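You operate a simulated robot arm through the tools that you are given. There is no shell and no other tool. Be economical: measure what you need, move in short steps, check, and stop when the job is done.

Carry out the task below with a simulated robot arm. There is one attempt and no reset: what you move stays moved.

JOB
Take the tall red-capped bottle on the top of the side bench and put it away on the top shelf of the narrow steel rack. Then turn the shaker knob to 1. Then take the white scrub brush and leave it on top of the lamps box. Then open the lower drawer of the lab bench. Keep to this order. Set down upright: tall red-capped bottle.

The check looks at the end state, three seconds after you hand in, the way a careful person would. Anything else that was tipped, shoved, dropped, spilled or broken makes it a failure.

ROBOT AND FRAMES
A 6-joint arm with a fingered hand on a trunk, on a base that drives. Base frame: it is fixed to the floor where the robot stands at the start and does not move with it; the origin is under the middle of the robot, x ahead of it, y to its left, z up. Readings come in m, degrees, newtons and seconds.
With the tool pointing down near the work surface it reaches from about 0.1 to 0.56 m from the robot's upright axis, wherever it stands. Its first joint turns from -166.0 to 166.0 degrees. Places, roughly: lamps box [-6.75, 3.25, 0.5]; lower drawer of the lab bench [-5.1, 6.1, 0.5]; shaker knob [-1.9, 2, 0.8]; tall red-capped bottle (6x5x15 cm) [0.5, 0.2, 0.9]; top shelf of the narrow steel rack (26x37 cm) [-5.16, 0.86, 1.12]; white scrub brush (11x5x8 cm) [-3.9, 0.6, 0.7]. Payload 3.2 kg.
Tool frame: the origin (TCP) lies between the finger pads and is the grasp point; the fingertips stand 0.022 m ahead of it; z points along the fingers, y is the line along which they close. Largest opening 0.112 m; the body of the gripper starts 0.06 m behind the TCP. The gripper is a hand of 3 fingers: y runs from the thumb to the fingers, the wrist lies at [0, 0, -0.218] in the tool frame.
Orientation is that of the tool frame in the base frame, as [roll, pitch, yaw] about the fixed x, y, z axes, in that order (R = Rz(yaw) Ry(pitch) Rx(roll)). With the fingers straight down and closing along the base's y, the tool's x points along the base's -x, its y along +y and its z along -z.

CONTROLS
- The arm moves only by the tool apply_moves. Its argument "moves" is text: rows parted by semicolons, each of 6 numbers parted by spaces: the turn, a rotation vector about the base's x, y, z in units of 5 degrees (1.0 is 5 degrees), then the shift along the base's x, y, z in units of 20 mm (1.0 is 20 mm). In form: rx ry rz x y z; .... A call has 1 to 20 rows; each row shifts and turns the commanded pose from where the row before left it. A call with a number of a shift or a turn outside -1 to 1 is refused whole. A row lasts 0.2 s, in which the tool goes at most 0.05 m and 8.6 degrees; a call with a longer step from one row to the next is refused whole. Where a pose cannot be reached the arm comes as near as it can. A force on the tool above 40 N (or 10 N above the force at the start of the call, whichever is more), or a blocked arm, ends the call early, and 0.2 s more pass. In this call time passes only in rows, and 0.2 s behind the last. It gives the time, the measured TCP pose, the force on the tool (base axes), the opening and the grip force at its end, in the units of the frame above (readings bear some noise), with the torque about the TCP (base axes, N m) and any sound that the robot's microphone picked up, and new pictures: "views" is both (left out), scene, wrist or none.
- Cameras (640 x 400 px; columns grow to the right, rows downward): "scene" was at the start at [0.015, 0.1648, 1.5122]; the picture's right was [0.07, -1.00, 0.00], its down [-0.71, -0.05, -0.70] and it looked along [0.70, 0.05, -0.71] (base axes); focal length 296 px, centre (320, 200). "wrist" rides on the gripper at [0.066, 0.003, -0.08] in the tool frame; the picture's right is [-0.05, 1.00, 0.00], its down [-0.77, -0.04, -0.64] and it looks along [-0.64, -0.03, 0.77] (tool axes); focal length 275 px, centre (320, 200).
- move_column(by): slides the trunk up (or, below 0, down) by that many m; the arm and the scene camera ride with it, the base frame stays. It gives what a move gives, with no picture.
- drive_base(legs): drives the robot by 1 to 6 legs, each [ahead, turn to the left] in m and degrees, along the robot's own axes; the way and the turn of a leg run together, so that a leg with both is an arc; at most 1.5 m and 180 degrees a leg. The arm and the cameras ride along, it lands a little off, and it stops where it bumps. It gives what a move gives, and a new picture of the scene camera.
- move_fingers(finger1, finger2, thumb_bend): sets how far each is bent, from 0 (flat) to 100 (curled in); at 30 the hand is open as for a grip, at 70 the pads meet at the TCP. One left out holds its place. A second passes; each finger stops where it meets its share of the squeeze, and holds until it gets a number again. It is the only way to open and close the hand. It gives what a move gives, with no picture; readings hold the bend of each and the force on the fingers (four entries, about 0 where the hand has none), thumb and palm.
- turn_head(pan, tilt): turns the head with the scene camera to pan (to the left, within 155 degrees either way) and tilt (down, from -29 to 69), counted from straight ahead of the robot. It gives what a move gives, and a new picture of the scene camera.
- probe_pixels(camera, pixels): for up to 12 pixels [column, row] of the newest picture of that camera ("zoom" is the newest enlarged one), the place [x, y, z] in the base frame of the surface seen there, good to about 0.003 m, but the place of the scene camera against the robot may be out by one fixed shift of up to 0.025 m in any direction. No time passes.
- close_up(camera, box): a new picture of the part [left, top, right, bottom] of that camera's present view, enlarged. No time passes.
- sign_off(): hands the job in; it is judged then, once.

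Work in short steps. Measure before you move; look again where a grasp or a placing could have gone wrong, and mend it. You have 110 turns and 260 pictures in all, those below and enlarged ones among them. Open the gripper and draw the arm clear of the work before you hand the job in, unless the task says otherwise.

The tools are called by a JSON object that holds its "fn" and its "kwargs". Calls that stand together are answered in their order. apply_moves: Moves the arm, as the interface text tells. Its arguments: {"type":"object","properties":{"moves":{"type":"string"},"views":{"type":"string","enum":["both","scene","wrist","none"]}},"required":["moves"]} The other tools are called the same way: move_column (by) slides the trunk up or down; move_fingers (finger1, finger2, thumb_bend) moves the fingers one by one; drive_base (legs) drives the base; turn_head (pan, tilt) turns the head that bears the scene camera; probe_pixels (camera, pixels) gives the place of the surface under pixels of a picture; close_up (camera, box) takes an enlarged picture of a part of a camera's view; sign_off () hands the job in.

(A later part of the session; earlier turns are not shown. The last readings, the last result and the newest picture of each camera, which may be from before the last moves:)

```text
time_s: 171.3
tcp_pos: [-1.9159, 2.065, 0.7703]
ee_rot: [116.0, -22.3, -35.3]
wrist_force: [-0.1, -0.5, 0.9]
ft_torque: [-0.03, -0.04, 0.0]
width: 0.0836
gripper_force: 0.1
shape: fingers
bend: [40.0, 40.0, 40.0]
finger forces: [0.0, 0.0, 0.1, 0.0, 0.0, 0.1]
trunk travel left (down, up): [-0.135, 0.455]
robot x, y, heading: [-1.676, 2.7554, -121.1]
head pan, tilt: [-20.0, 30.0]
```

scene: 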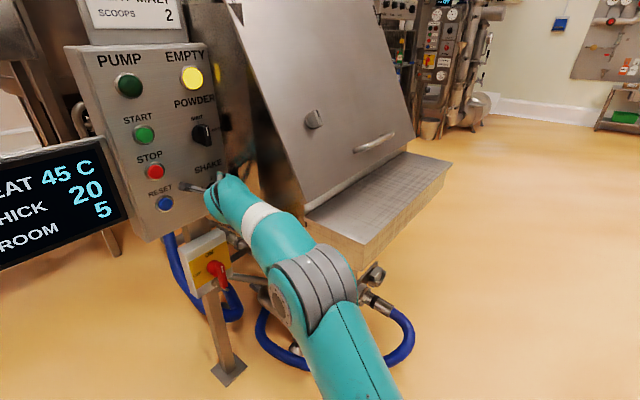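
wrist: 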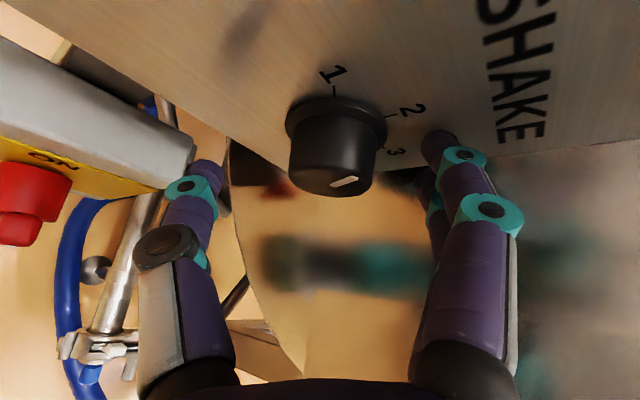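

Well centred between the fingers with no contact. Closing.

{"fn": "move_fingers", "kwargs": {"finger1": 70, "finger2": 70, "thumb_bend": 70}}

{"fn": "apply_moves", "kwargs": {"moves": "0 0.6 0 0 0 0;0 0.7 0 0 0 0;0 0.7 0 0 0 0;0 0.7 0 0 0 0;0 0.7 0 0 0 0;0 0.6 0 0 0 0"}}

```text
time_s: 172.3
tcp_pos: [-1.9172, 2.0657, 0.7696]
ee_rot: [115.9, -22.2, -35.4]
wrist_force: [-5.1, -6.7, 6.7]
ft_torque: [-0.18, 0.11, -0.08]
width: 0.0315
gripper_force: 13.3
shape: fingers
bend: [57.0, 59.0, 65.0]
finger forces: [9.2, 7.8, 0.0, 0.0, 8.4, 0.0]
trunk travel left (down, up): [-0.135, 0.455]
robot x, y, heading: [-1.6732, 2.7547, -121.1]
head pan, tilt: [-20.0, 30.0]
```

```text
time_s: 173.7
tcp_pos: [-1.9173, 2.0668, 0.767]
ee_rot: [104.5, -5.7, -32.7]
wrist_force: [-4.2, -9.2, 0.8]
ft_torque: [-0.1, -0.01, -0.01]
width: 0.0314
gripper_force: 11.7
shape: fingers
bend: [57.0, 59.0, 64.0]
finger forces: [6.4, 6.1, 0.0, 0.0, 10.6, 0.0]
trunk travel left (down, up): [-0.135, 0.455]
robot x, y, heading: [-1.6775, 2.7559, -121.2]
head pan, tilt: [-20.0, 30.0]
```

scene: 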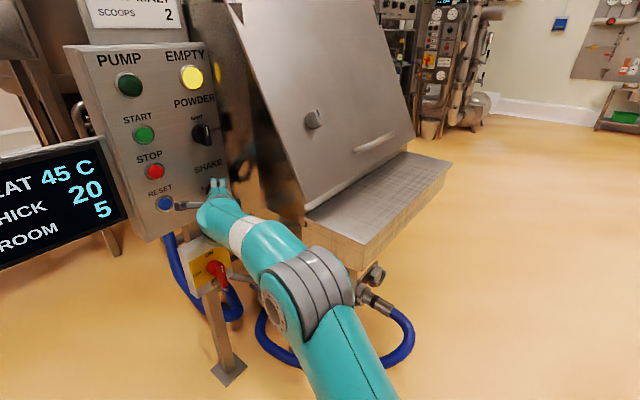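
wrist: 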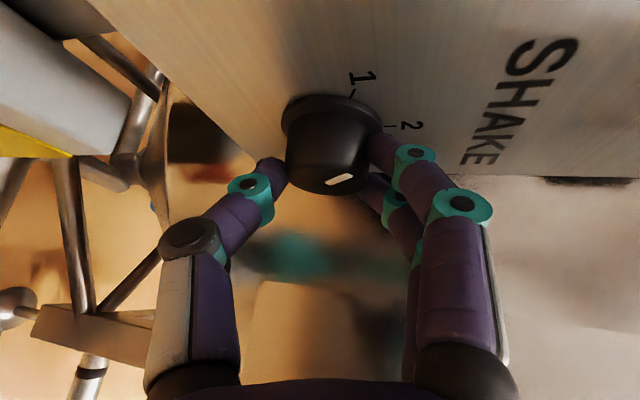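

The pointer moves with the hand. Another 18° to reach 1, then open and inspect.

{"fn": "apply_moves", "kwargs": {"moves": "0 0.7 0 0 0 0;0 0.7 0 0 0 0;0 0.7 0 0 0 0;0 0.7 0 0 0 0;0 0.7 0 0 0 0"}}

{"fn": "close_up", "kwargs": {"camera": "wrist", "box": [220, 40, 460, 220]}}

```text
time_s: 174.9
tcp_pos: [-1.9159, 2.0665, 0.7681]
ee_rot: [95.1, 9.2, -32.9]
wrist_force: [-1.9, -8.6, -4.3]
ft_torque: [-0.01, -0.04, 0.04]
width: 0.0312
gripper_force: 11.6
shape: fingers
bend: [60.0, 61.0, 63.0]
finger forces: [5.3, 4.4, 0.0, 0.1, 13.2, 0.0]
trunk travel left (down, up): [-0.135, 0.455]
robot x, y, heading: [-1.6742, 2.7584, -121.1]
head pan, tilt: [-20.0, 30.0]
```

scene: 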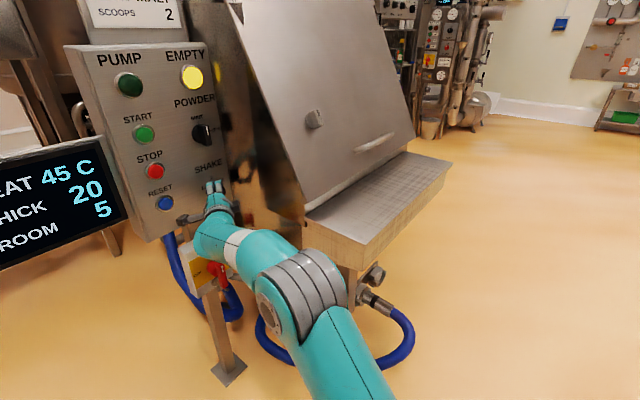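
wrist: 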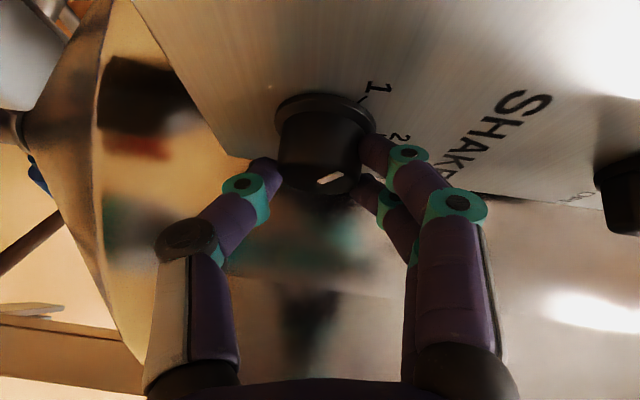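

```text
2.22 times, centred on (340, 130) of wrist
```

zoom: 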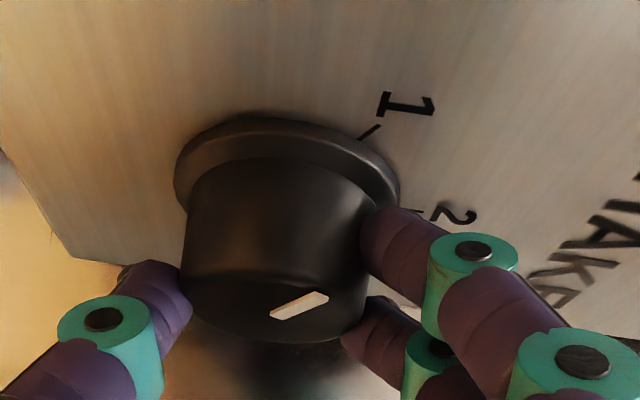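

Close to 1. I'll open, back off and look at the pointer squarely.

{"fn": "move_fingers", "kwargs": {"finger1": 40, "finger2": 40, "thumb_bend": 40}}

{"fn": "apply_moves", "kwargs": {"moves": "0 0 0 0 0.9 0.2;0 0 0 0 0.9 0.2;0 -0.8 0 0 0.9 0.2;0 -1 0 0 0.9 0;0 -1 0 0 0.2 0;0 -1 0 0 0 0;0 -1 0 0 0 0"}}

{"fn": "close_up", "kwargs": {"camera": "scene", "box": [170, 150, 250, 210]}}

{"fn": "close_up", "kwargs": {"camera": "wrist", "box": [220, 0, 420, 125]}}

```text
time_s: 175.9
tcp_pos: [-1.9176, 2.0675, 0.7687]
ee_rot: [95.1, 9.1, -33.0]
wrist_force: [0.8, 0.4, 0.3]
ft_torque: [0.01, 0.01, 0.0]
width: 0.0831
gripper_force: 0.0
shape: fingers
bend: [40.0, 40.0, 40.0]
finger forces: [0.0, 0.0, 0.0, 0.0, 0.0, 0.0]
trunk travel left (down, up): [-0.135, 0.455]
robot x, y, heading: [-1.6758, 2.7557, -121.2]
head pan, tilt: [-20.0, 30.0]
```

```text
time_s: 177.5
tcp_pos: [-1.9165, 2.1447, 0.7808]
ee_rot: [108.0, -11.2, -33.0]
wrist_force: [0.1, -0.5, 0.0]
ft_torque: [-0.03, 0.01, -0.02]
width: 0.0833
gripper_force: 0.1
shape: fingers
bend: [40.0, 40.0, 40.0]
finger forces: [0.0, 0.0, 0.0, 0.0, 0.1, 0.0]
trunk travel left (down, up): [-0.135, 0.455]
robot x, y, heading: [-1.6719, 2.7569, -121.0]
head pan, tilt: [-20.0, 30.0]
```

scene: 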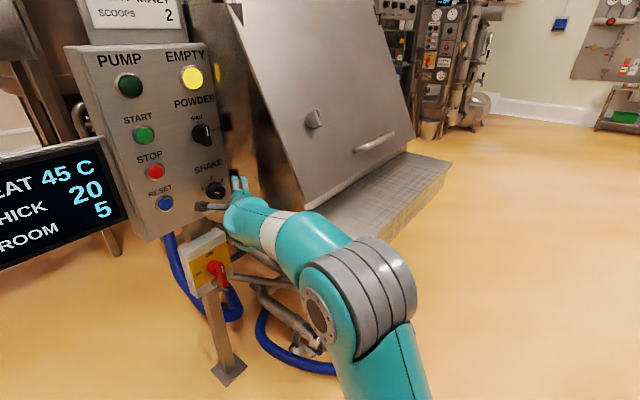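
wrist: 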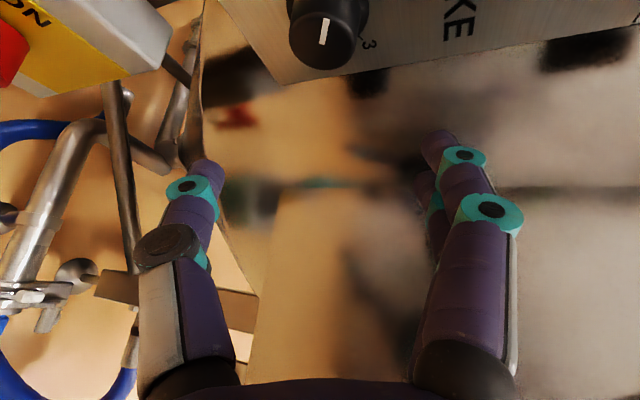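

```text
6.67 times, centred on (210, 180) of scene
```

zoom: 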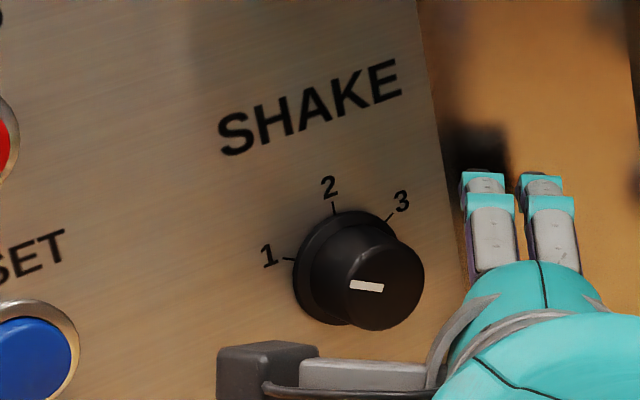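

```text
3.20 times, centred on (320, 62) of wrist
```

zoom: 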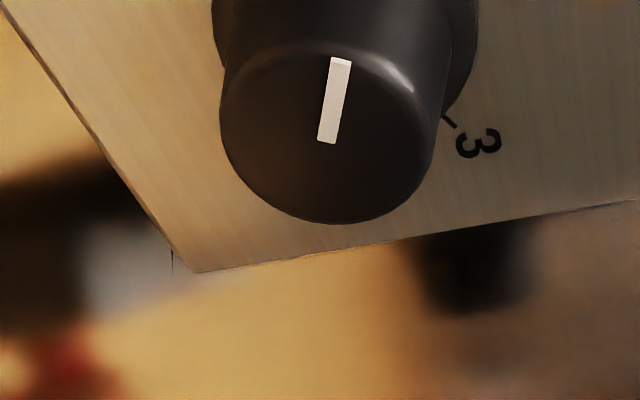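

The pointer lines up with 1 (within a few degrees). Job 2 done. Now I'll back away and bring the hand to a downward pose.

{"fn": "drive_base", "kwargs": {"legs": [[-0.22, 0]]}}

{"fn": "move_column", "kwargs": {"by": 0.2}}

{"fn": "apply_moves", "kwargs": {"moves": "0.83 -0.54 0 0.3 0.4 0.6;0.83 -0.54 0 0.3 0.4 0.6;0.83 -0.54 0 0.3 0.4 0.6;0.83 -0.54 0 0.3 0.4 0.6;0.83 -0.54 0 0.3 0.4 0.6;0.83 -0.54 0 0.2 0.2 0.6;0.83 -0.54 0 0.2 0.2 0.6;0.83 -0.54 0 0.2 0.2 0.6;0.83 -0.54 0 0 0 0.6;0.83 -0.54 0 0 0 0.6;0.83 -0.54 0 0 0 0.6;0.83 -0.54 0 0 0 0.6;0.83 -0.54 0 0 0 0.6;0.83 -0.54 0 0 0 0.6;0.83 -0.54 0 0 0 0.6"}}

```text
time_s: 179.2
tcp_pos: [-1.8031, 2.3329, 0.781]
ee_rot: [108.1, -11.2, -33.2]
wrist_force: [-0.9, 0.3, -0.5]
ft_torque: [0.02, 0.01, -0.01]
width: 0.0833
gripper_force: 0.0
shape: fingers
bend: [40.0, 40.0, 40.0]
finger forces: [0.1, 0.0, 0.1, 0.1, 0.0, 0.1]
trunk travel left (down, up): [-0.135, 0.455]
robot x, y, heading: [-1.5578, 2.9519, -121.2]
head pan, tilt: [-20.0, 30.0]
```

scene: 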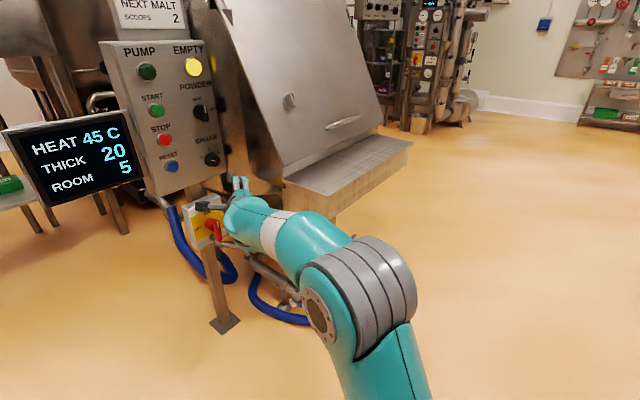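

```text
time_s: 181.4
tcp_pos: [-1.8031, 2.3322, 0.9818]
ee_rot: [108.2, -11.2, -33.1]
wrist_force: [0.2, -0.2, 0.9]
ft_torque: [0.0, 0.0, 0.03]
width: 0.0833
gripper_force: 0.0
shape: fingers
bend: [40.0, 40.0, 40.0]
finger forces: [0.1, 0.1, 0.0, 0.0, 0.1, 0.0]
trunk travel left (down, up): [-0.335, 0.255]
robot x, y, heading: [-1.5631, 2.9459, -121.1]
head pan, tilt: [-20.0, 30.0]
```

```text
time_s: 184.6
tcp_pos: [-1.6975, 2.4375, 1.028]
ee_rot: [164.7, -5.3, -43.1]
wrist_force: [-0.4, -0.3, 0.4]
ft_torque: [0.02, 0.01, 0.01]
width: 0.0836
gripper_force: 0.1
shape: fingers
bend: [40.0, 40.0, 40.0]
finger forces: [0.0, 0.0, 0.0, 0.0, 0.0, 0.1]
out of reach, approached as far as the arm can: row 1, 2, 8, 9, 10, 11, 12, 13, 14, 15
trunk travel left (down, up): [-0.335, 0.255]
robot x, y, heading: [-1.5602, 2.9462, -121.0]
head pan, tilt: [-20.0, 30.0]
```

scene: 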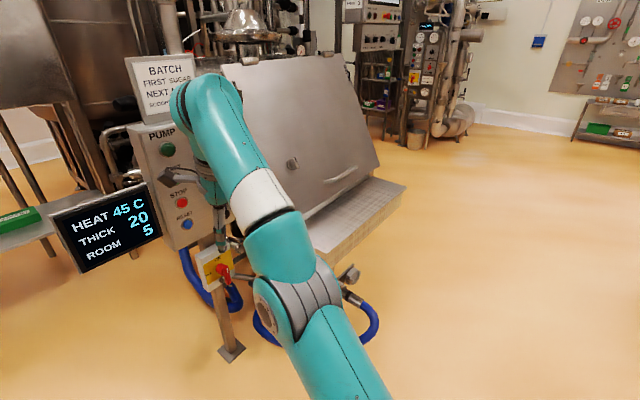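
wrist: 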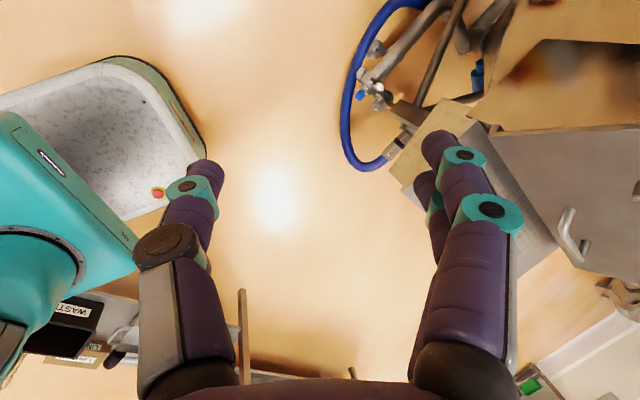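

The wrist view shows the mobile base's grey deck at left; I'll probe its outline since it's bigger than the trunk.

{"fn": "probe_pixels", "kwargs": {"camera": "wrist", "pixels": [[203, 150], [165, 85], [110, 62], [10, 97], [160, 190], [130, 212], [272, 190]]}}

{"fn": "apply_moves", "kwargs": {"moves": "0.5 0.8 0 0.4 0.7 -0.2;0.5 0.8 0 0.4 0.7 -0.2;0.5 0.6 0 0.4 0.7 -0.2;0 0 0 0.3 0.7 -0.2;0 0 0 0.3 0.7 0;0 0 0 0 0.5 0", "views": "none"}}

```text
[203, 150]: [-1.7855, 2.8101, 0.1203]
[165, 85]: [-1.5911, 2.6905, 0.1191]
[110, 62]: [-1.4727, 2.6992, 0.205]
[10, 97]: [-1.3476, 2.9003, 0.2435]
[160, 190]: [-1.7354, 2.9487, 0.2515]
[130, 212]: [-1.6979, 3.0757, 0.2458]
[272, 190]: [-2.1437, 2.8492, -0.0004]
```

```text
time_s: 186.0
tcp_pos: [-1.6668, 2.4983, 1.0162]
ee_rot: [162.6, 7.9, -43.1]
wrist_force: [0.2, 0.5, -0.3]
ft_torque: [-0.01, 0.03, 0.0]
width: 0.0834
gripper_force: 0.0
shape: fingers
bend: [40.0, 40.0, 40.0]
finger forces: [0.0, 0.0, 0.0, 0.0, 0.0, 0.0]
out of reach, approached as far as the arm can: row 1, 2
trunk travel left (down, up): [-0.335, 0.255]
robot x, y, heading: [-1.5629, 2.9429, -121.1]
head pan, tilt: [-20.0, 30.0]
```

Leveling the tool (19° left to vertical) about axis (0.39,-0.92).

{"fn": "apply_moves", "kwargs": {"moves": "0.375 -0.87 0 0 0 0.3;0.375 -0.87 0 0 0 0.3;0.375 -0.87 0 0 0 0.3;0.375 -0.87 0 0 0 0.3"}}

```text
time_s: 187.0
tcp_pos: [-1.6645, 2.508, 1.0264]
ee_rot: [179.8, -0.1, -41.9]
wrist_force: [-0.1, 0.6, 0.2]
ft_torque: [0.03, -0.01, -0.01]
width: 0.0833
gripper_force: 0.0
shape: fingers
bend: [40.0, 40.0, 40.0]
finger forces: [0.0, 0.0, 0.0, 0.0, 0.1, 0.0]
out of reach, approached as far as the arm can: row 4
trunk travel left (down, up): [-0.335, 0.255]
robot x, y, heading: [-1.5609, 2.9427, -121.0]
head pan, tilt: [-20.0, 30.0]
```

scene: 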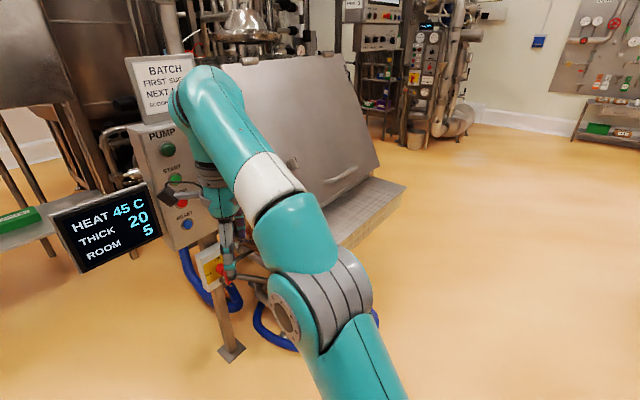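
wrist: 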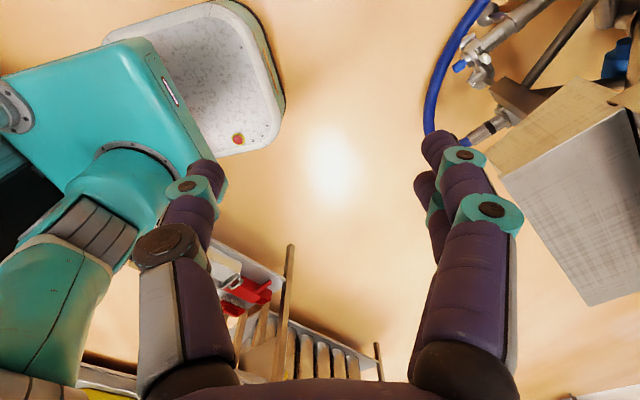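

Tool is down. Driving back along the aisle to the west side, toward the brush.

{"fn": "drive_base", "kwargs": {"legs": [[0, -60], [1.2, 0], [0, 22], [1.4, 0], [0, 50], [0.6, 0]]}}

{"fn": "turn_head", "kwargs": {"pan": 35, "tilt": 35}}

```text
time_s: 208.8
tcp_pos: [-4.3011, 1.4495, 1.0269]
ee_rot: [179.8, -0.1, -30.3]
wrist_force: [-0.3, 0.1, 0.9]
ft_torque: [0.02, 0.0, -0.02]
width: 0.0832
gripper_force: 0.2
shape: fingers
bend: [40.0, 40.0, 40.0]
finger forces: [0.1, 0.0, 0.0, 0.0, 0.1, 0.1]
trunk travel left (down, up): [-0.335, 0.255]
robot x, y, heading: [-4.2869, 1.8972, -110.0]
head pan, tilt: [-20.0, 30.0]
```

scene: 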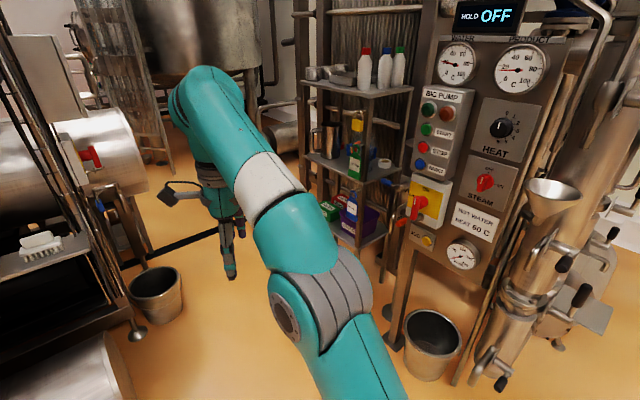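

```text
time_s: 210.1
tcp_pos: [-4.3004, 1.4507, 1.0256]
ee_rot: [179.7, -0.2, -30.3]
wrist_force: [-0.3, 1.0, -0.3]
ft_torque: [0.0, 0.03, 0.01]
width: 0.0835
gripper_force: 0.1
shape: fingers
bend: [40.0, 40.0, 40.0]
finger forces: [0.0, 0.0, 0.0, 0.0, 0.0, 0.0]
trunk travel left (down, up): [-0.335, 0.255]
robot x, y, heading: [-4.289, 1.8974, -109.5]
head pan, tilt: [35.0, 35.0]
```

scene: 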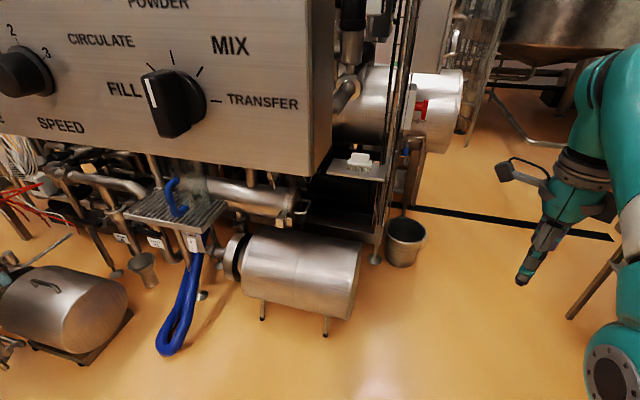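

Probing the brush, motor end and bucket to choose a standing place.

{"fn": "probe_pixels", "kwargs": {"camera": "scene", "pixels": [[357, 160], [348, 163], [370, 163], [350, 172], [360, 250], [345, 310], [325, 333], [405, 262], [424, 230], [375, 258], [388, 120], [345, 60]]}}

{"fn": "close_up", "kwargs": {"camera": "scene", "box": [280, 20, 480, 270]}}

```text
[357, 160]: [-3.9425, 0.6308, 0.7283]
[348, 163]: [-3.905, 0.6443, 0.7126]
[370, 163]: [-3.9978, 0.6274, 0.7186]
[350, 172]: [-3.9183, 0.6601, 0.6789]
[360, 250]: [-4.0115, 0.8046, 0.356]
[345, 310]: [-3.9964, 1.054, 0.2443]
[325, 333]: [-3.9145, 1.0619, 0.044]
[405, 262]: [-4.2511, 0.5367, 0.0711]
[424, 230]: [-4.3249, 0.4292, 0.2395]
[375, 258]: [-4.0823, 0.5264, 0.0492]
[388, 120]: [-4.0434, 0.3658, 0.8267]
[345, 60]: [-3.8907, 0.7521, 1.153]
```

```text
1.60 times, centred on (380, 145) of scene
```

zoom: 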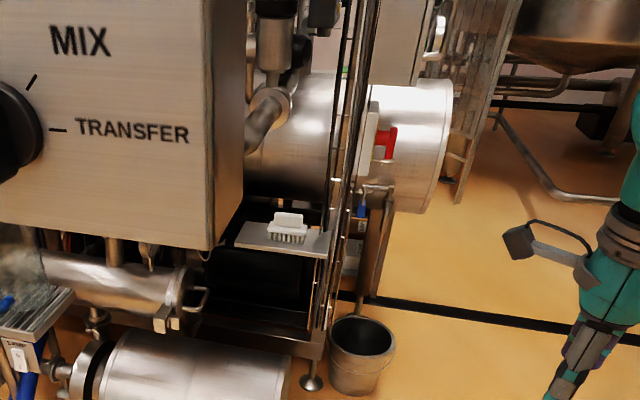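

The brush lies on a small shelf (long axis along x); a pole stands at (-4.08, 0.53) and a valve overhead at z≈1.15. I'll pull the hand in, then drive to (-4.42, 0.92) and face the brush.

{"fn": "apply_moves", "kwargs": {"moves": "0 0 0 0.3 0.88 0;0 0 0 0.3 0.88 0;0 0 0 0.3 0.88 0;0 0 0 0.3 0.88 0;0 0 0 0.3 0.88 0;0 0 0 0.3 0.88 0;0 0 0 0.3 0.88 0;0 0 0 0.3 0.88 0", "views": "none"}}

{"fn": "drive_base", "kwargs": {"legs": [[0, 12], [0.97, 0], [0, 66]]}}

{"fn": "turn_head", "kwargs": {"pan": -5, "tilt": 45}}

```text
time_s: 211.9
tcp_pos: [-4.2518, 1.591, 1.0267]
ee_rot: [179.8, -0.1, -30.4]
wrist_force: [0.1, 0.1, -0.8]
ft_torque: [0.06, -0.01, -0.01]
width: 0.0833
gripper_force: 0.1
shape: fingers
bend: [40.0, 40.0, 40.0]
finger forces: [0.0, 0.0, 0.0, 0.1, 0.1, 0.1]
trunk travel left (down, up): [-0.335, 0.255]
robot x, y, heading: [-4.2875, 1.8998, -109.7]
head pan, tilt: [35.0, 35.0]
```

```text
time_s: 220.6
tcp_pos: [-4.099, 0.9208, 1.0257]
ee_rot: [179.8, -0.1, 49.9]
wrist_force: [0.3, 0.3, -0.3]
ft_torque: [0.0, 0.0, -0.01]
width: 0.0833
gripper_force: 0.2
shape: fingers
bend: [40.0, 40.0, 40.0]
finger forces: [0.1, 0.1, 0.1, 0.0, 0.0, 0.0]
trunk travel left (down, up): [-0.335, 0.255]
robot x, y, heading: [-4.4056, 0.939, -29.1]
head pan, tilt: [35.0, 35.0]
```

scene: 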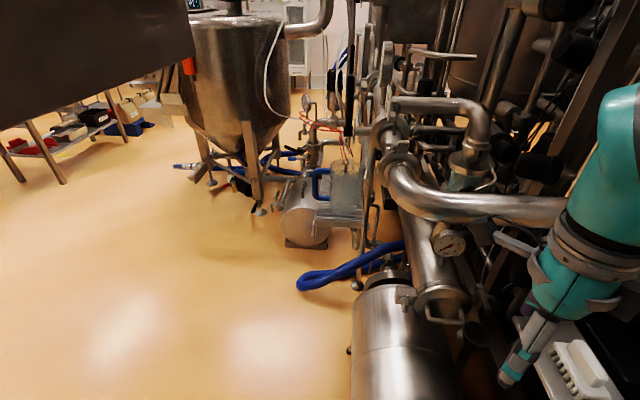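

```text
time_s: 221.7
tcp_pos: [-4.0981, 0.9211, 1.0267]
ee_rot: [179.8, -0.1, 49.9]
wrist_force: [0.0, -0.1, 0.0]
ft_torque: [-0.03, 0.03, 0.02]
width: 0.0833
gripper_force: 0.1
shape: fingers
bend: [40.0, 40.0, 40.0]
finger forces: [0.0, 0.0, 0.0, 0.1, 0.1, 0.0]
trunk travel left (down, up): [-0.335, 0.255]
robot x, y, heading: [-4.4088, 0.9393, -29.6]
head pan, tilt: [-5.0, 45.0]
```

scene: 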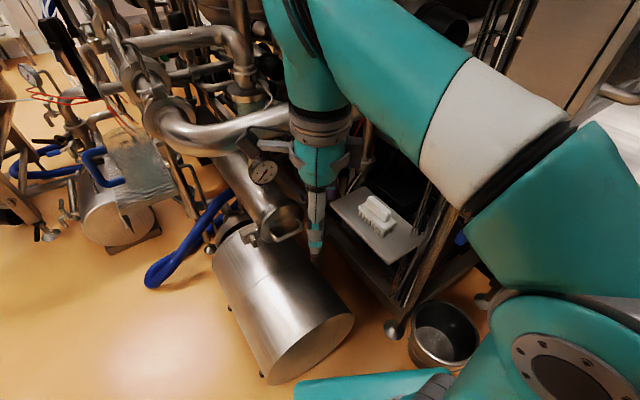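

I see the brush at (377,213) and a thick pipe elbow at left. Probing the pipe, brush and shelf surroundings.

{"fn": "close_up", "kwargs": {"camera": "scene", "box": [230, 70, 470, 280]}}

{"fn": "probe_pixels", "kwargs": {"camera": "scene", "pixels": [[368, 203], [388, 215], [378, 208], [362, 215], [385, 232], [335, 205], [410, 235], [270, 118], [200, 140], [265, 170], [430, 200], [390, 130]]}}

{"fn": "apply_moves", "kwargs": {"moves": "0 0 -1 0 0 0;0 0 -1 0 0 0;0 0 -1 0 0 0;0 0 -1 0 0 0;0 0 -1 0 0 0;0 0 -1 0 0 0;0 0 -1 0 0 0;0 0 -1 0 0 0;0 0 -1 0 0 0;0 0 -0.95 0 0 0", "views": "wrist"}}

```text
1.90 times, centred on (350, 175) of scene
```

zoom: 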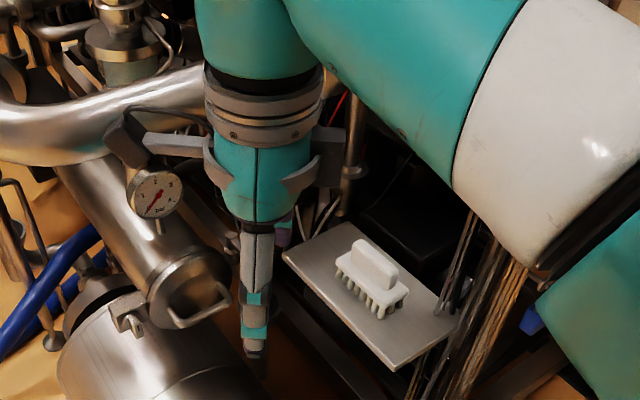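

```text
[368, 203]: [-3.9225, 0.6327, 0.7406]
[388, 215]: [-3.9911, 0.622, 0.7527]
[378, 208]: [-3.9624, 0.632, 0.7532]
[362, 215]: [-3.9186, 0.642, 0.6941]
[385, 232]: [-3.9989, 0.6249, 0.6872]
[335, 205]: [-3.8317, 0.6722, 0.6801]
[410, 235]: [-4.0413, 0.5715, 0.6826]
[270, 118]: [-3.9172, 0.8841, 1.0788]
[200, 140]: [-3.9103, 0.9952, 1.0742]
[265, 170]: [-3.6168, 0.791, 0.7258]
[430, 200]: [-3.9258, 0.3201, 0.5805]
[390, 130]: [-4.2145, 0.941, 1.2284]
```

```text
time_s: 223.9
tcp_pos: [-4.0981, 0.9213, 1.0254]
ee_rot: [179.9, -0.2, 0.1]
wrist_force: [0.2, 0.3, -0.7]
ft_torque: [0.02, 0.0, 0.01]
width: 0.0835
gripper_force: 0.0
shape: fingers
bend: [40.0, 40.0, 40.0]
finger forces: [0.0, 0.0, 0.1, 0.0, 0.1, 0.0]
trunk travel left (down, up): [-0.335, 0.255]
robot x, y, heading: [-4.4088, 0.9381, -29.3]
head pan, tilt: [-5.0, 45.0]
```

wrist: 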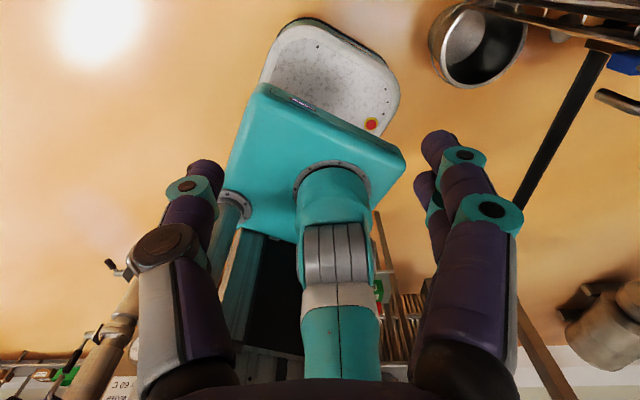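

The pipe runs at x≈-3.91, y≥0.75, z≈1.05, so I'll tilt the hand 25° with the wrist to the west and come in along x at y≈0.64. Tilting first and moving to y≈0.66.

{"fn": "apply_moves", "kwargs": {"moves": "0 -1 0 0 -0.5 0;0 -1 0 0 -0.9 0;0 -1 0 0 -0.9 0;0 -1 0 0 -0.9 0;0 -1 0 0 -0.9 -0.2;0 0 0 0 -0.9 -0.4;0 0 0 0 -0.9 -0.4;0 0 0 0 -0.9 -0.4;0 0 0 0 -0.9 -0.4;0 0 0 0 -0.9 -0.4;0 0 0 0 -0.9 -0.4;0 0 0 0 -0.9 -0.4;0 0 0 0 -0.9 -0.4;0 0 0 0 -0.9 -0.4"}}

```text
time_s: 226.9
tcp_pos: [-4.0975, 0.6773, 0.9504]
ee_rot: [179.7, -25.2, 0.2]
wrist_force: [1.0, -0.4, 0.0]
ft_torque: [0.0, 0.0, 0.0]
width: 0.0832
gripper_force: 0.1
shape: fingers
bend: [40.0, 40.0, 40.0]
finger forces: [0.0, 0.0, 0.0, 0.1, 0.0, 0.1]
trunk travel left (down, up): [-0.335, 0.255]
robot x, y, heading: [-4.4057, 0.9372, -29.2]
head pan, tilt: [-5.0, 45.0]
```

scene: 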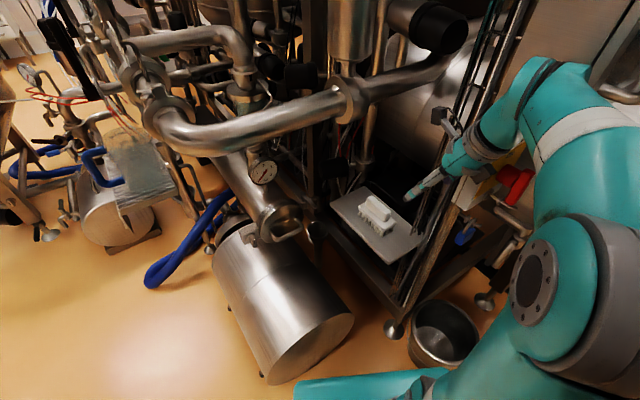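
wrist: 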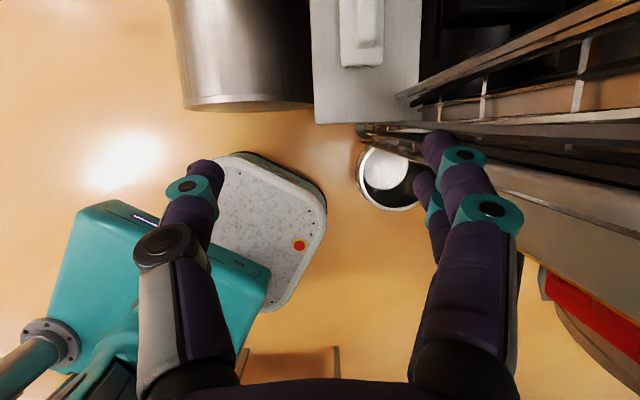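

Now the pipe is fully visible: it runs (170,130)→(350,100)→(440,60). Probing it, the ladder frame and the brush in both views.

{"fn": "probe_pixels", "kwargs": {"camera": "scene", "pixels": [[300, 120], [350, 100], [400, 85], [440, 50], [435, 25], [345, 50], [480, 90], [455, 150], [378, 208], [372, 203], [388, 213], [420, 225]]}}

{"fn": "probe_pixels", "kwargs": {"camera": "wrist", "pixels": [[362, 15], [368, 40], [345, 40], [381, 60], [341, 65], [362, 62], [395, 100], [440, 85], [480, 80], [430, 115], [380, 130]]}}

```text
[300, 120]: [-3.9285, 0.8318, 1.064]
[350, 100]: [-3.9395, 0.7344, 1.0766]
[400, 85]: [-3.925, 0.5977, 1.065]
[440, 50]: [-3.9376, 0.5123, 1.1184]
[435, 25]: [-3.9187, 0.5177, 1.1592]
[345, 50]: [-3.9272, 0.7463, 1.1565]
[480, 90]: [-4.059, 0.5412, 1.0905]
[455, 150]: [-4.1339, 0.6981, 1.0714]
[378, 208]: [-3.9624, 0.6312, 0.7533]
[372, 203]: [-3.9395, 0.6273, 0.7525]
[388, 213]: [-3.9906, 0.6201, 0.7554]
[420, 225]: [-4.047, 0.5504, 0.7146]
```

```text
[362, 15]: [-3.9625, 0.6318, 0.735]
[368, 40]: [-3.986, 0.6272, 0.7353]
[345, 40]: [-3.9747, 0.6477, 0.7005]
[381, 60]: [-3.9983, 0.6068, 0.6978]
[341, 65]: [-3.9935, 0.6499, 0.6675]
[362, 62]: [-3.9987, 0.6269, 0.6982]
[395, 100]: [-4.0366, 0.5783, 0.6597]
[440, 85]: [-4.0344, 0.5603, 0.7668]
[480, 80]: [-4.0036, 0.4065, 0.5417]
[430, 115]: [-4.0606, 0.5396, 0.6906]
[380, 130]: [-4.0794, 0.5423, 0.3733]
```

The pipe passes above the brush at x≈-3.93…, z≥1.03; the tilted hand stays west of it. Brush handle: centre (-3.962, 0.629), top z 0.735. Approaching to a point just above, with 10° yaw for pole clearance.

{"fn": "apply_moves", "kwargs": {"moves": "0 0 -1 0.67 -0.22 -1;0 0 -1 0.67 -0.22 -1;0 0 0 0.67 -0.22 -1;0 0 0 0.67 -0.22 -1;0 0 0 0.67 -0.22 -1;0 0 0 0.9 -0.38 -0.83;0 0 0 0.9 -0.38 -0.83;0 0 0 0.9 -0.38 -0.83"}}

```text
time_s: 228.7
tcp_pos: [-3.9759, 0.63, 0.8023]
ee_rot: [179.7, -25.2, -9.8]
wrist_force: [-1.0, 0.0, 0.7]
ft_torque: [0.0, 0.0, 0.01]
width: 0.0834
gripper_force: 0.0
shape: fingers
bend: [40.0, 40.0, 40.0]
finger forces: [0.0, 0.0, 0.0, 0.1, 0.0, 0.0]
trunk travel left (down, up): [-0.335, 0.255]
robot x, y, heading: [-4.4091, 0.9379, -29.5]
head pan, tilt: [-5.0, 45.0]
```

scene: 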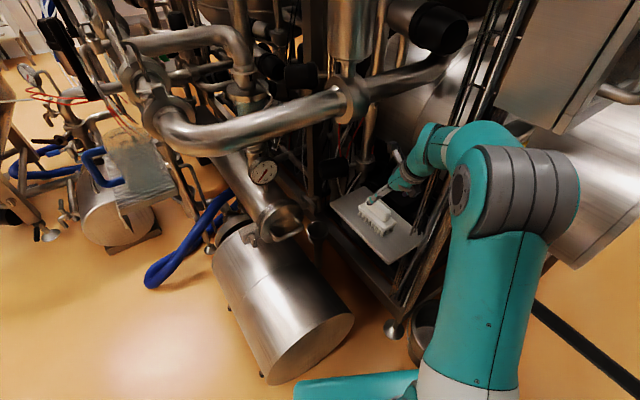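
wrist: 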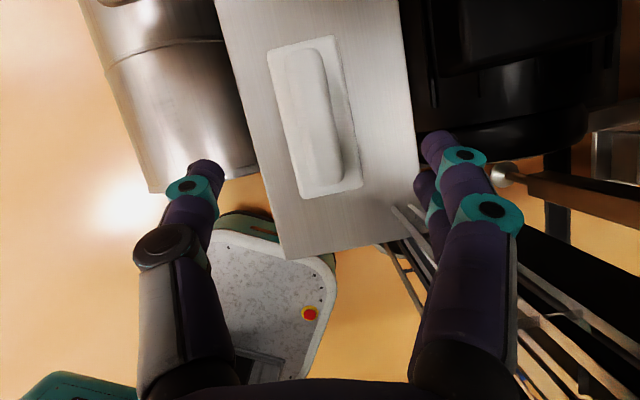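

The brush handle is centred near wrist (313,115). Quick probe, then descend.

{"fn": "probe_pixels", "kwargs": {"camera": "wrist", "pixels": [[300, 60], [313, 115], [325, 170], [290, 120], [340, 150], [405, 215], [430, 255]]}}

```text
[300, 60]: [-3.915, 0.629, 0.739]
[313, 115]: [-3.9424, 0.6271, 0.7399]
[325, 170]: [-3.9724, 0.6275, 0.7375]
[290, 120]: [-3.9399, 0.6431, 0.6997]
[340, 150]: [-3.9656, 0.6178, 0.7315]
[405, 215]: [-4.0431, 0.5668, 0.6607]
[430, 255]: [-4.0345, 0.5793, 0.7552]
```

Handle: x -3.905…-3.98, y 0.627, top 0.739. Descending to TCP (-3.95, 0.627, 0.725) and closing.

{"fn": "apply_moves", "kwargs": {"moves": "0 0 0 0.65 -0.08 -0.5;0 0 0 0.65 -0.08 -0.5;0 0 0 0 0 -0.95;0 0 0 0 0 -0.95;0 0 0 0 0 -0.9"}}

{"fn": "move_fingers", "kwargs": {"finger1": 75, "finger2": 75, "thumb_bend": 75}}

```text
time_s: 229.9
tcp_pos: [-3.9507, 0.6275, 0.7247]
ee_rot: [179.7, -25.0, -9.8]
wrist_force: [0.1, 0.4, 0.7]
ft_torque: [-0.01, -0.01, -0.01]
width: 0.0834
gripper_force: 0.0
shape: fingers
bend: [40.0, 40.0, 40.0]
finger forces: [0.0, 0.0, 0.1, 0.0, 0.0, 0.0]
trunk travel left (down, up): [-0.335, 0.255]
robot x, y, heading: [-4.4086, 0.9367, -29.4]
head pan, tilt: [-5.0, 45.0]
```

scene: 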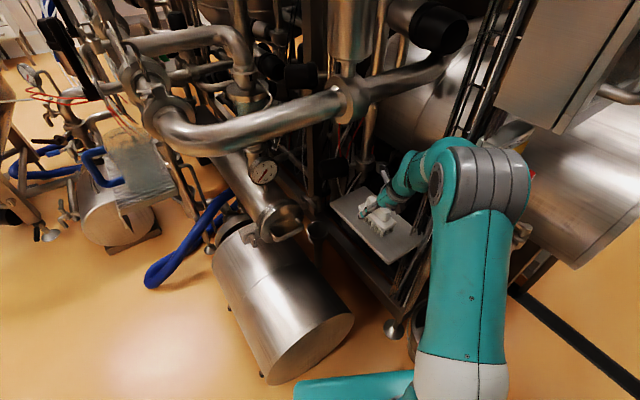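
wrist: 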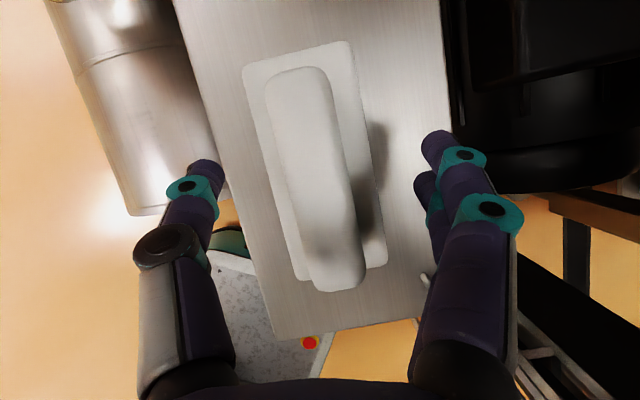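

```text
time_s: 230.9
tcp_pos: [-3.9515, 0.6279, 0.7264]
ee_rot: [179.7, -25.1, -9.9]
wrist_force: [2.0, -0.8, 5.6]
ft_torque: [-0.2, 0.02, 0.05]
width: 0.017
gripper_force: 20.0
shape: fingers
bend: [71.0, 64.0, 66.0]
finger forces: [5.9, 18.7, 0.0, 0.0, 15.3, 0.0]
trunk travel left (down, up): [-0.335, 0.255]
robot x, y, heading: [-4.4067, 0.9411, -29.1]
head pan, tilt: [-5.0, 45.0]
```

Gripped the handle (width 17 mm, 20 N). Lift a little and check.

{"fn": "apply_moves", "kwargs": {"moves": "0 0 0 0 0 0.6;0 0 0 0 0 0.8;0 0 0 -0.3 0.05 0.9;0 0 0 -0.5 0.1 0.9"}}

```text
time_s: 231.9
tcp_pos: [-3.9677, 0.6327, 0.79]
ee_rot: [179.8, -25.0, -9.8]
wrist_force: [-0.5, 0.1, -1.0]
ft_torque: [-0.01, -0.01, 0.02]
width: 0.0171
gripper_force: 15.2
shape: fingers
bend: [71.0, 64.0, 66.0]
finger forces: [6.5, 8.5, 0.0, 0.1, 14.7, 0.1]
trunk travel left (down, up): [-0.335, 0.255]
robot x, y, heading: [-4.4051, 0.9378, -29.4]
head pan, tilt: [-5.0, 45.0]
```

scene: 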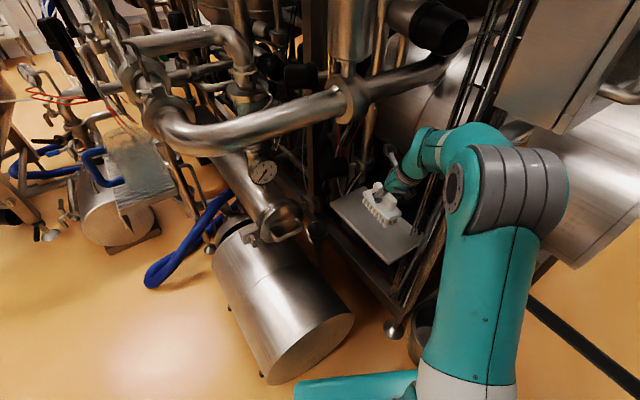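
wrist: 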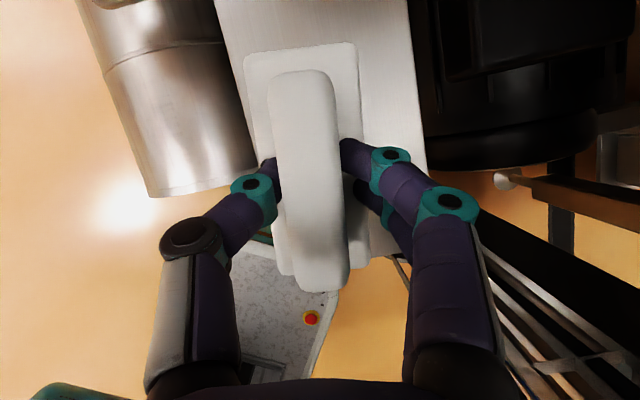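

Brush is held. Retrace the path out past the pole.

{"fn": "apply_moves", "kwargs": {"moves": "0 0 0 -0.6 0.3 0.8;0 0 0 -0.6 0.3 0.8;0 0 0 -0.6 0.3 0.8;0 0 0 -0.6 0.3 0.8;0 0 0 -0.6 0.3 0.8;0 0 0 -0.6 0.3 0.8;0 0 0 -0.5 0.4 0.8;0 0 0 -0.5 0.6 0.6;0 0 0 0 0.9 0.4;0 0 0 0 0.9 0.2;0 0 0 0 0.9 0;0 0 0 0 0.9 0;0 0 0 0 0.9 0;0 1 0 0 0.7 0;0 1 0 0 0.5 0;0 1 0 0 0 0;0 1 0 0 0 0;0 1 0 0 0 0"}}

```text
time_s: 235.7
tcp_pos: [-4.0592, 0.8036, 0.9251]
ee_rot: [175.6, -0.4, -8.9]
wrist_force: [0.6, 1.0, -1.6]
ft_torque: [-0.01, -0.03, -0.02]
width: 0.0171
gripper_force: 14.8
shape: fingers
bend: [71.0, 64.0, 66.0]
finger forces: [6.8, 7.8, 0.0, 0.1, 14.6, 0.0]
trunk travel left (down, up): [-0.335, 0.255]
robot x, y, heading: [-4.4076, 0.939, -29.1]
head pan, tilt: [-5.0, 45.0]
```

scene: 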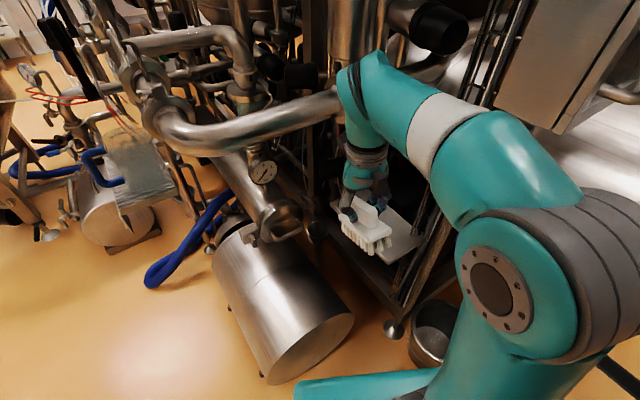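
wrist: 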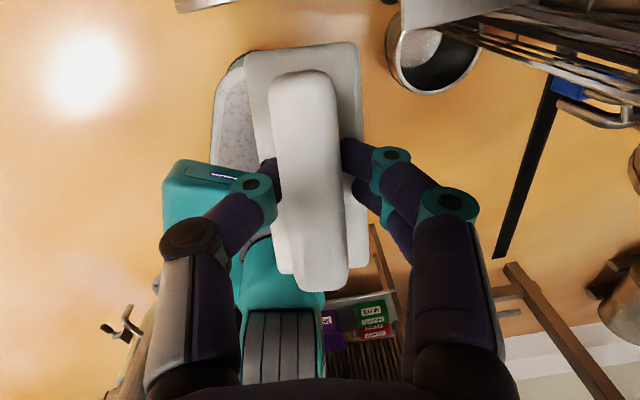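

Held and clear of the pipes. Pull in toward the robot, level the small 4° roll, then drive out.

{"fn": "apply_moves", "kwargs": {"moves": "0.44 0 0 -0.8 0.3 0.5;0.44 0 0 -0.8 0.3 0.5;0 0 0 -0.8 0.3 0.5;0 0 0 -0.8 0.3 0.5;0 0 0 -0.6 0.3 0.5", "views": "none"}}

{"fn": "drive_base", "kwargs": {"legs": [[0, 125], [1.35, 0]]}}

{"fn": "turn_head", "kwargs": {"pan": 60, "tilt": 25}}

```text
time_s: 236.9
tcp_pos: [-4.1364, 0.8311, 0.9744]
ee_rot: [179.9, 0.4, -8.8]
wrist_force: [0.2, 0.7, -1.5]
ft_torque: [0.0, -0.01, -0.04]
width: 0.0167
gripper_force: 13.9
shape: fingers
bend: [71.0, 64.0, 66.0]
finger forces: [6.8, 7.6, 0.0, 0.0, 14.4, 0.1]
trunk travel left (down, up): [-0.335, 0.255]
robot x, y, heading: [-4.4068, 0.9361, -29.4]
head pan, tilt: [-5.0, 45.0]
```

```text
time_s: 249.0
tcp_pos: [-4.6373, 2.5756, 0.975]
ee_rot: [179.9, 0.3, 116.5]
wrist_force: [-0.1, 0.7, -0.5]
ft_torque: [0.02, 0.03, 0.05]
width: 0.0172
gripper_force: 14.3
shape: fingers
bend: [71.0, 64.0, 66.0]
finger forces: [6.9, 7.6, 0.0, 0.1, 14.4, 0.1]
trunk travel left (down, up): [-0.335, 0.255]
robot x, y, heading: [-4.5642, 2.2882, 96.0]
head pan, tilt: [-5.0, 45.0]
```

scene: 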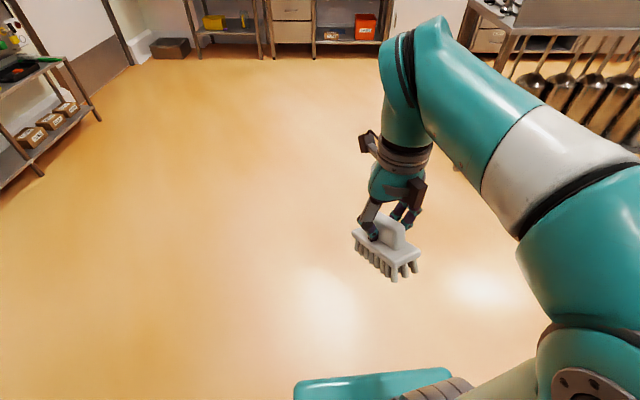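

```text
time_s: 250.3
tcp_pos: [-4.637, 2.5771, 0.9743]
ee_rot: [179.9, 0.2, 116.6]
wrist_force: [-0.1, 0.0, -0.9]
ft_torque: [-0.01, 0.0, -0.02]
width: 0.0171
gripper_force: 14.8
shape: fingers
bend: [71.0, 64.0, 66.0]
finger forces: [6.9, 7.7, 0.0, 0.0, 14.4, 0.0]
trunk travel left (down, up): [-0.335, 0.255]
robot x, y, heading: [-4.5668, 2.2939, 96.2]
head pan, tilt: [60.0, 25.0]
```

scene: 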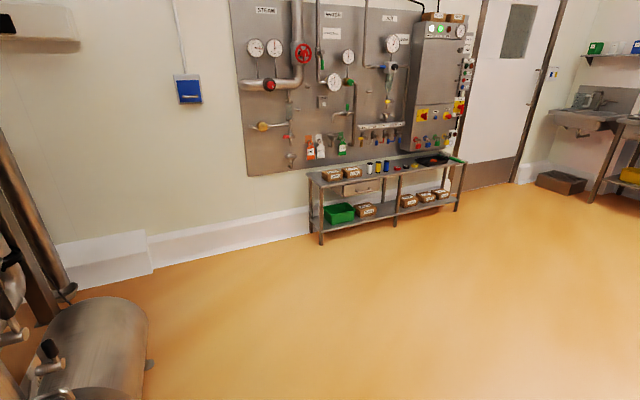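

Brush is held. The shelf unit with boxes is ahead-left; zoom to read labels and find "lamps".

{"fn": "close_up", "kwargs": {"camera": "scene", "box": [300, 145, 470, 250]}}

{"fn": "probe_pixels", "kwargs": {"camera": "zoom", "pixels": [[123, 108], [185, 95], [240, 240], [400, 207], [465, 190], [525, 178], [120, 100], [70, 115], [590, 70], [85, 360], [590, 240], [270, 160]]}}

```text
3.76 times, centred on (385, 198) of scene
```

zoom: 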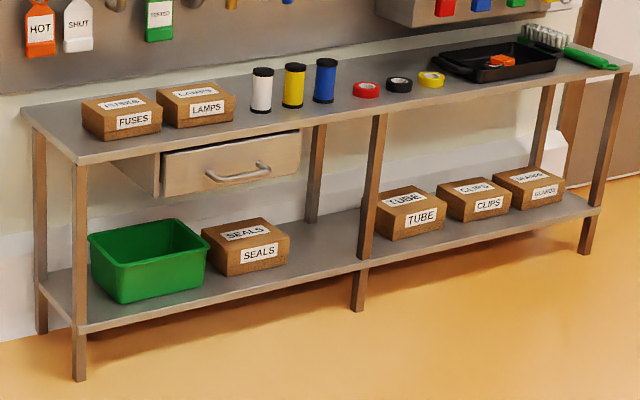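

```text
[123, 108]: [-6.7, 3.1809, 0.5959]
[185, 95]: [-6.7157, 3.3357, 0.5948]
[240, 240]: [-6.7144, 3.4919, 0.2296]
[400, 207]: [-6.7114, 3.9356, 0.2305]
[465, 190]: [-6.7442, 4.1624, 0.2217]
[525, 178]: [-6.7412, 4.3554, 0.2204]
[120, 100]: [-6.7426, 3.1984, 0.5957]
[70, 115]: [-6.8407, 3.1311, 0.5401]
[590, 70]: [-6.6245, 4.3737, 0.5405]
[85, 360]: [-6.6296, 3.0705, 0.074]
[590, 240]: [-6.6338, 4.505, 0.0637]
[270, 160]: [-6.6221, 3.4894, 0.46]
```

The LAMPS box is on the bench top at about (-6.74, 3.34), top z≈0.58. Driving to (-6.0, 3.3) facing it.

{"fn": "drive_base", "kwargs": {"legs": [[0, 49], [1.4, 0], [0.33, 0], [0, 35]]}}

{"fn": "turn_head", "kwargs": {"pan": 5, "tilt": 45}}

```text
time_s: 262.9
tcp_pos: [-6.2707, 3.2144, 0.9752]
ee_rot: [179.8, 0.3, -159.2]
wrist_force: [-0.4, 0.6, -1.6]
ft_torque: [0.02, 0.01, 0.01]
width: 0.0169
gripper_force: 13.9
shape: fingers
bend: [71.0, 64.0, 66.0]
finger forces: [6.9, 7.6, 0.0, 0.0, 14.4, 0.1]
trunk travel left (down, up): [-0.335, 0.255]
robot x, y, heading: [-5.9765, 3.257, -179.5]
head pan, tilt: [60.0, 25.0]
```

scene: 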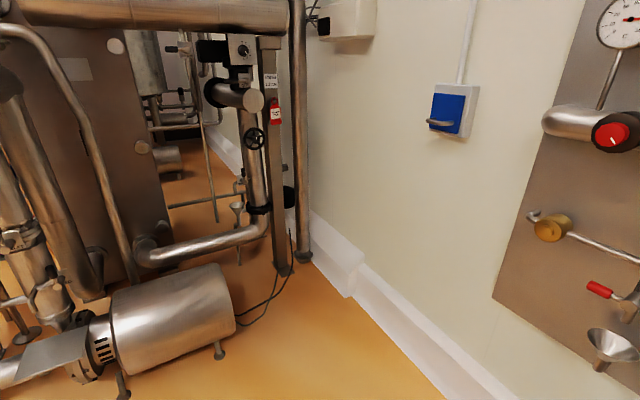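

```text
time_s: 264.2
tcp_pos: [-6.2693, 3.2144, 0.9741]
ee_rot: [179.9, 0.3, -159.1]
wrist_force: [-0.1, -0.2, -1.4]
ft_torque: [-0.01, 0.04, -0.01]
width: 0.0173
gripper_force: 14.1
shape: fingers
bend: [71.0, 64.0, 66.0]
finger forces: [6.9, 7.6, 0.1, 0.0, 14.4, 0.0]
trunk travel left (down, up): [-0.335, 0.255]
robot x, y, heading: [-5.9812, 3.2582, -179.5]
head pan, tilt: [5.0, 45.0]
```

scene: 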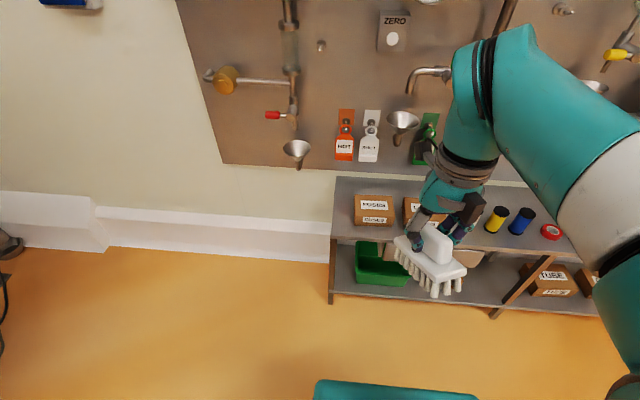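

Probing the box, the funnels projecting from the panel, and the bench edge.

{"fn": "probe_pixels", "kwargs": {"camera": "scene", "pixels": [[405, 120], [295, 150], [425, 130], [370, 150], [413, 203], [407, 214], [375, 205], [392, 200], [375, 236], [440, 75], [405, 225], [594, 85]]}}

{"fn": "close_up", "kwargs": {"camera": "scene", "box": [320, 90, 520, 300]}}

```text
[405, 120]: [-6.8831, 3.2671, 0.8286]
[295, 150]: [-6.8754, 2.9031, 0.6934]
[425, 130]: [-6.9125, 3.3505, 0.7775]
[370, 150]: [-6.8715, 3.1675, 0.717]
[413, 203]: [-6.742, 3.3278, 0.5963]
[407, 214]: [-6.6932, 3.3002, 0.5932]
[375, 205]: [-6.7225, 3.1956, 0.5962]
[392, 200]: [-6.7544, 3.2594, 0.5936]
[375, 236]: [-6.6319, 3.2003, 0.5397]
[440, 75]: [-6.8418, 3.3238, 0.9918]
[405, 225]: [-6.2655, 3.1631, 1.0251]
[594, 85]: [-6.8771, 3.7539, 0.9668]
```

```text
1.90 times, centred on (420, 195) of scene
```

zoom: 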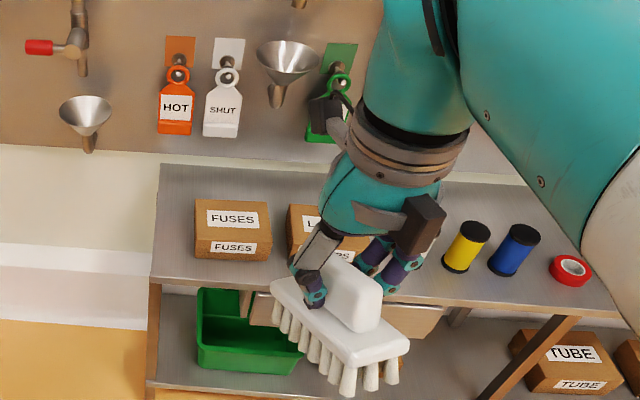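

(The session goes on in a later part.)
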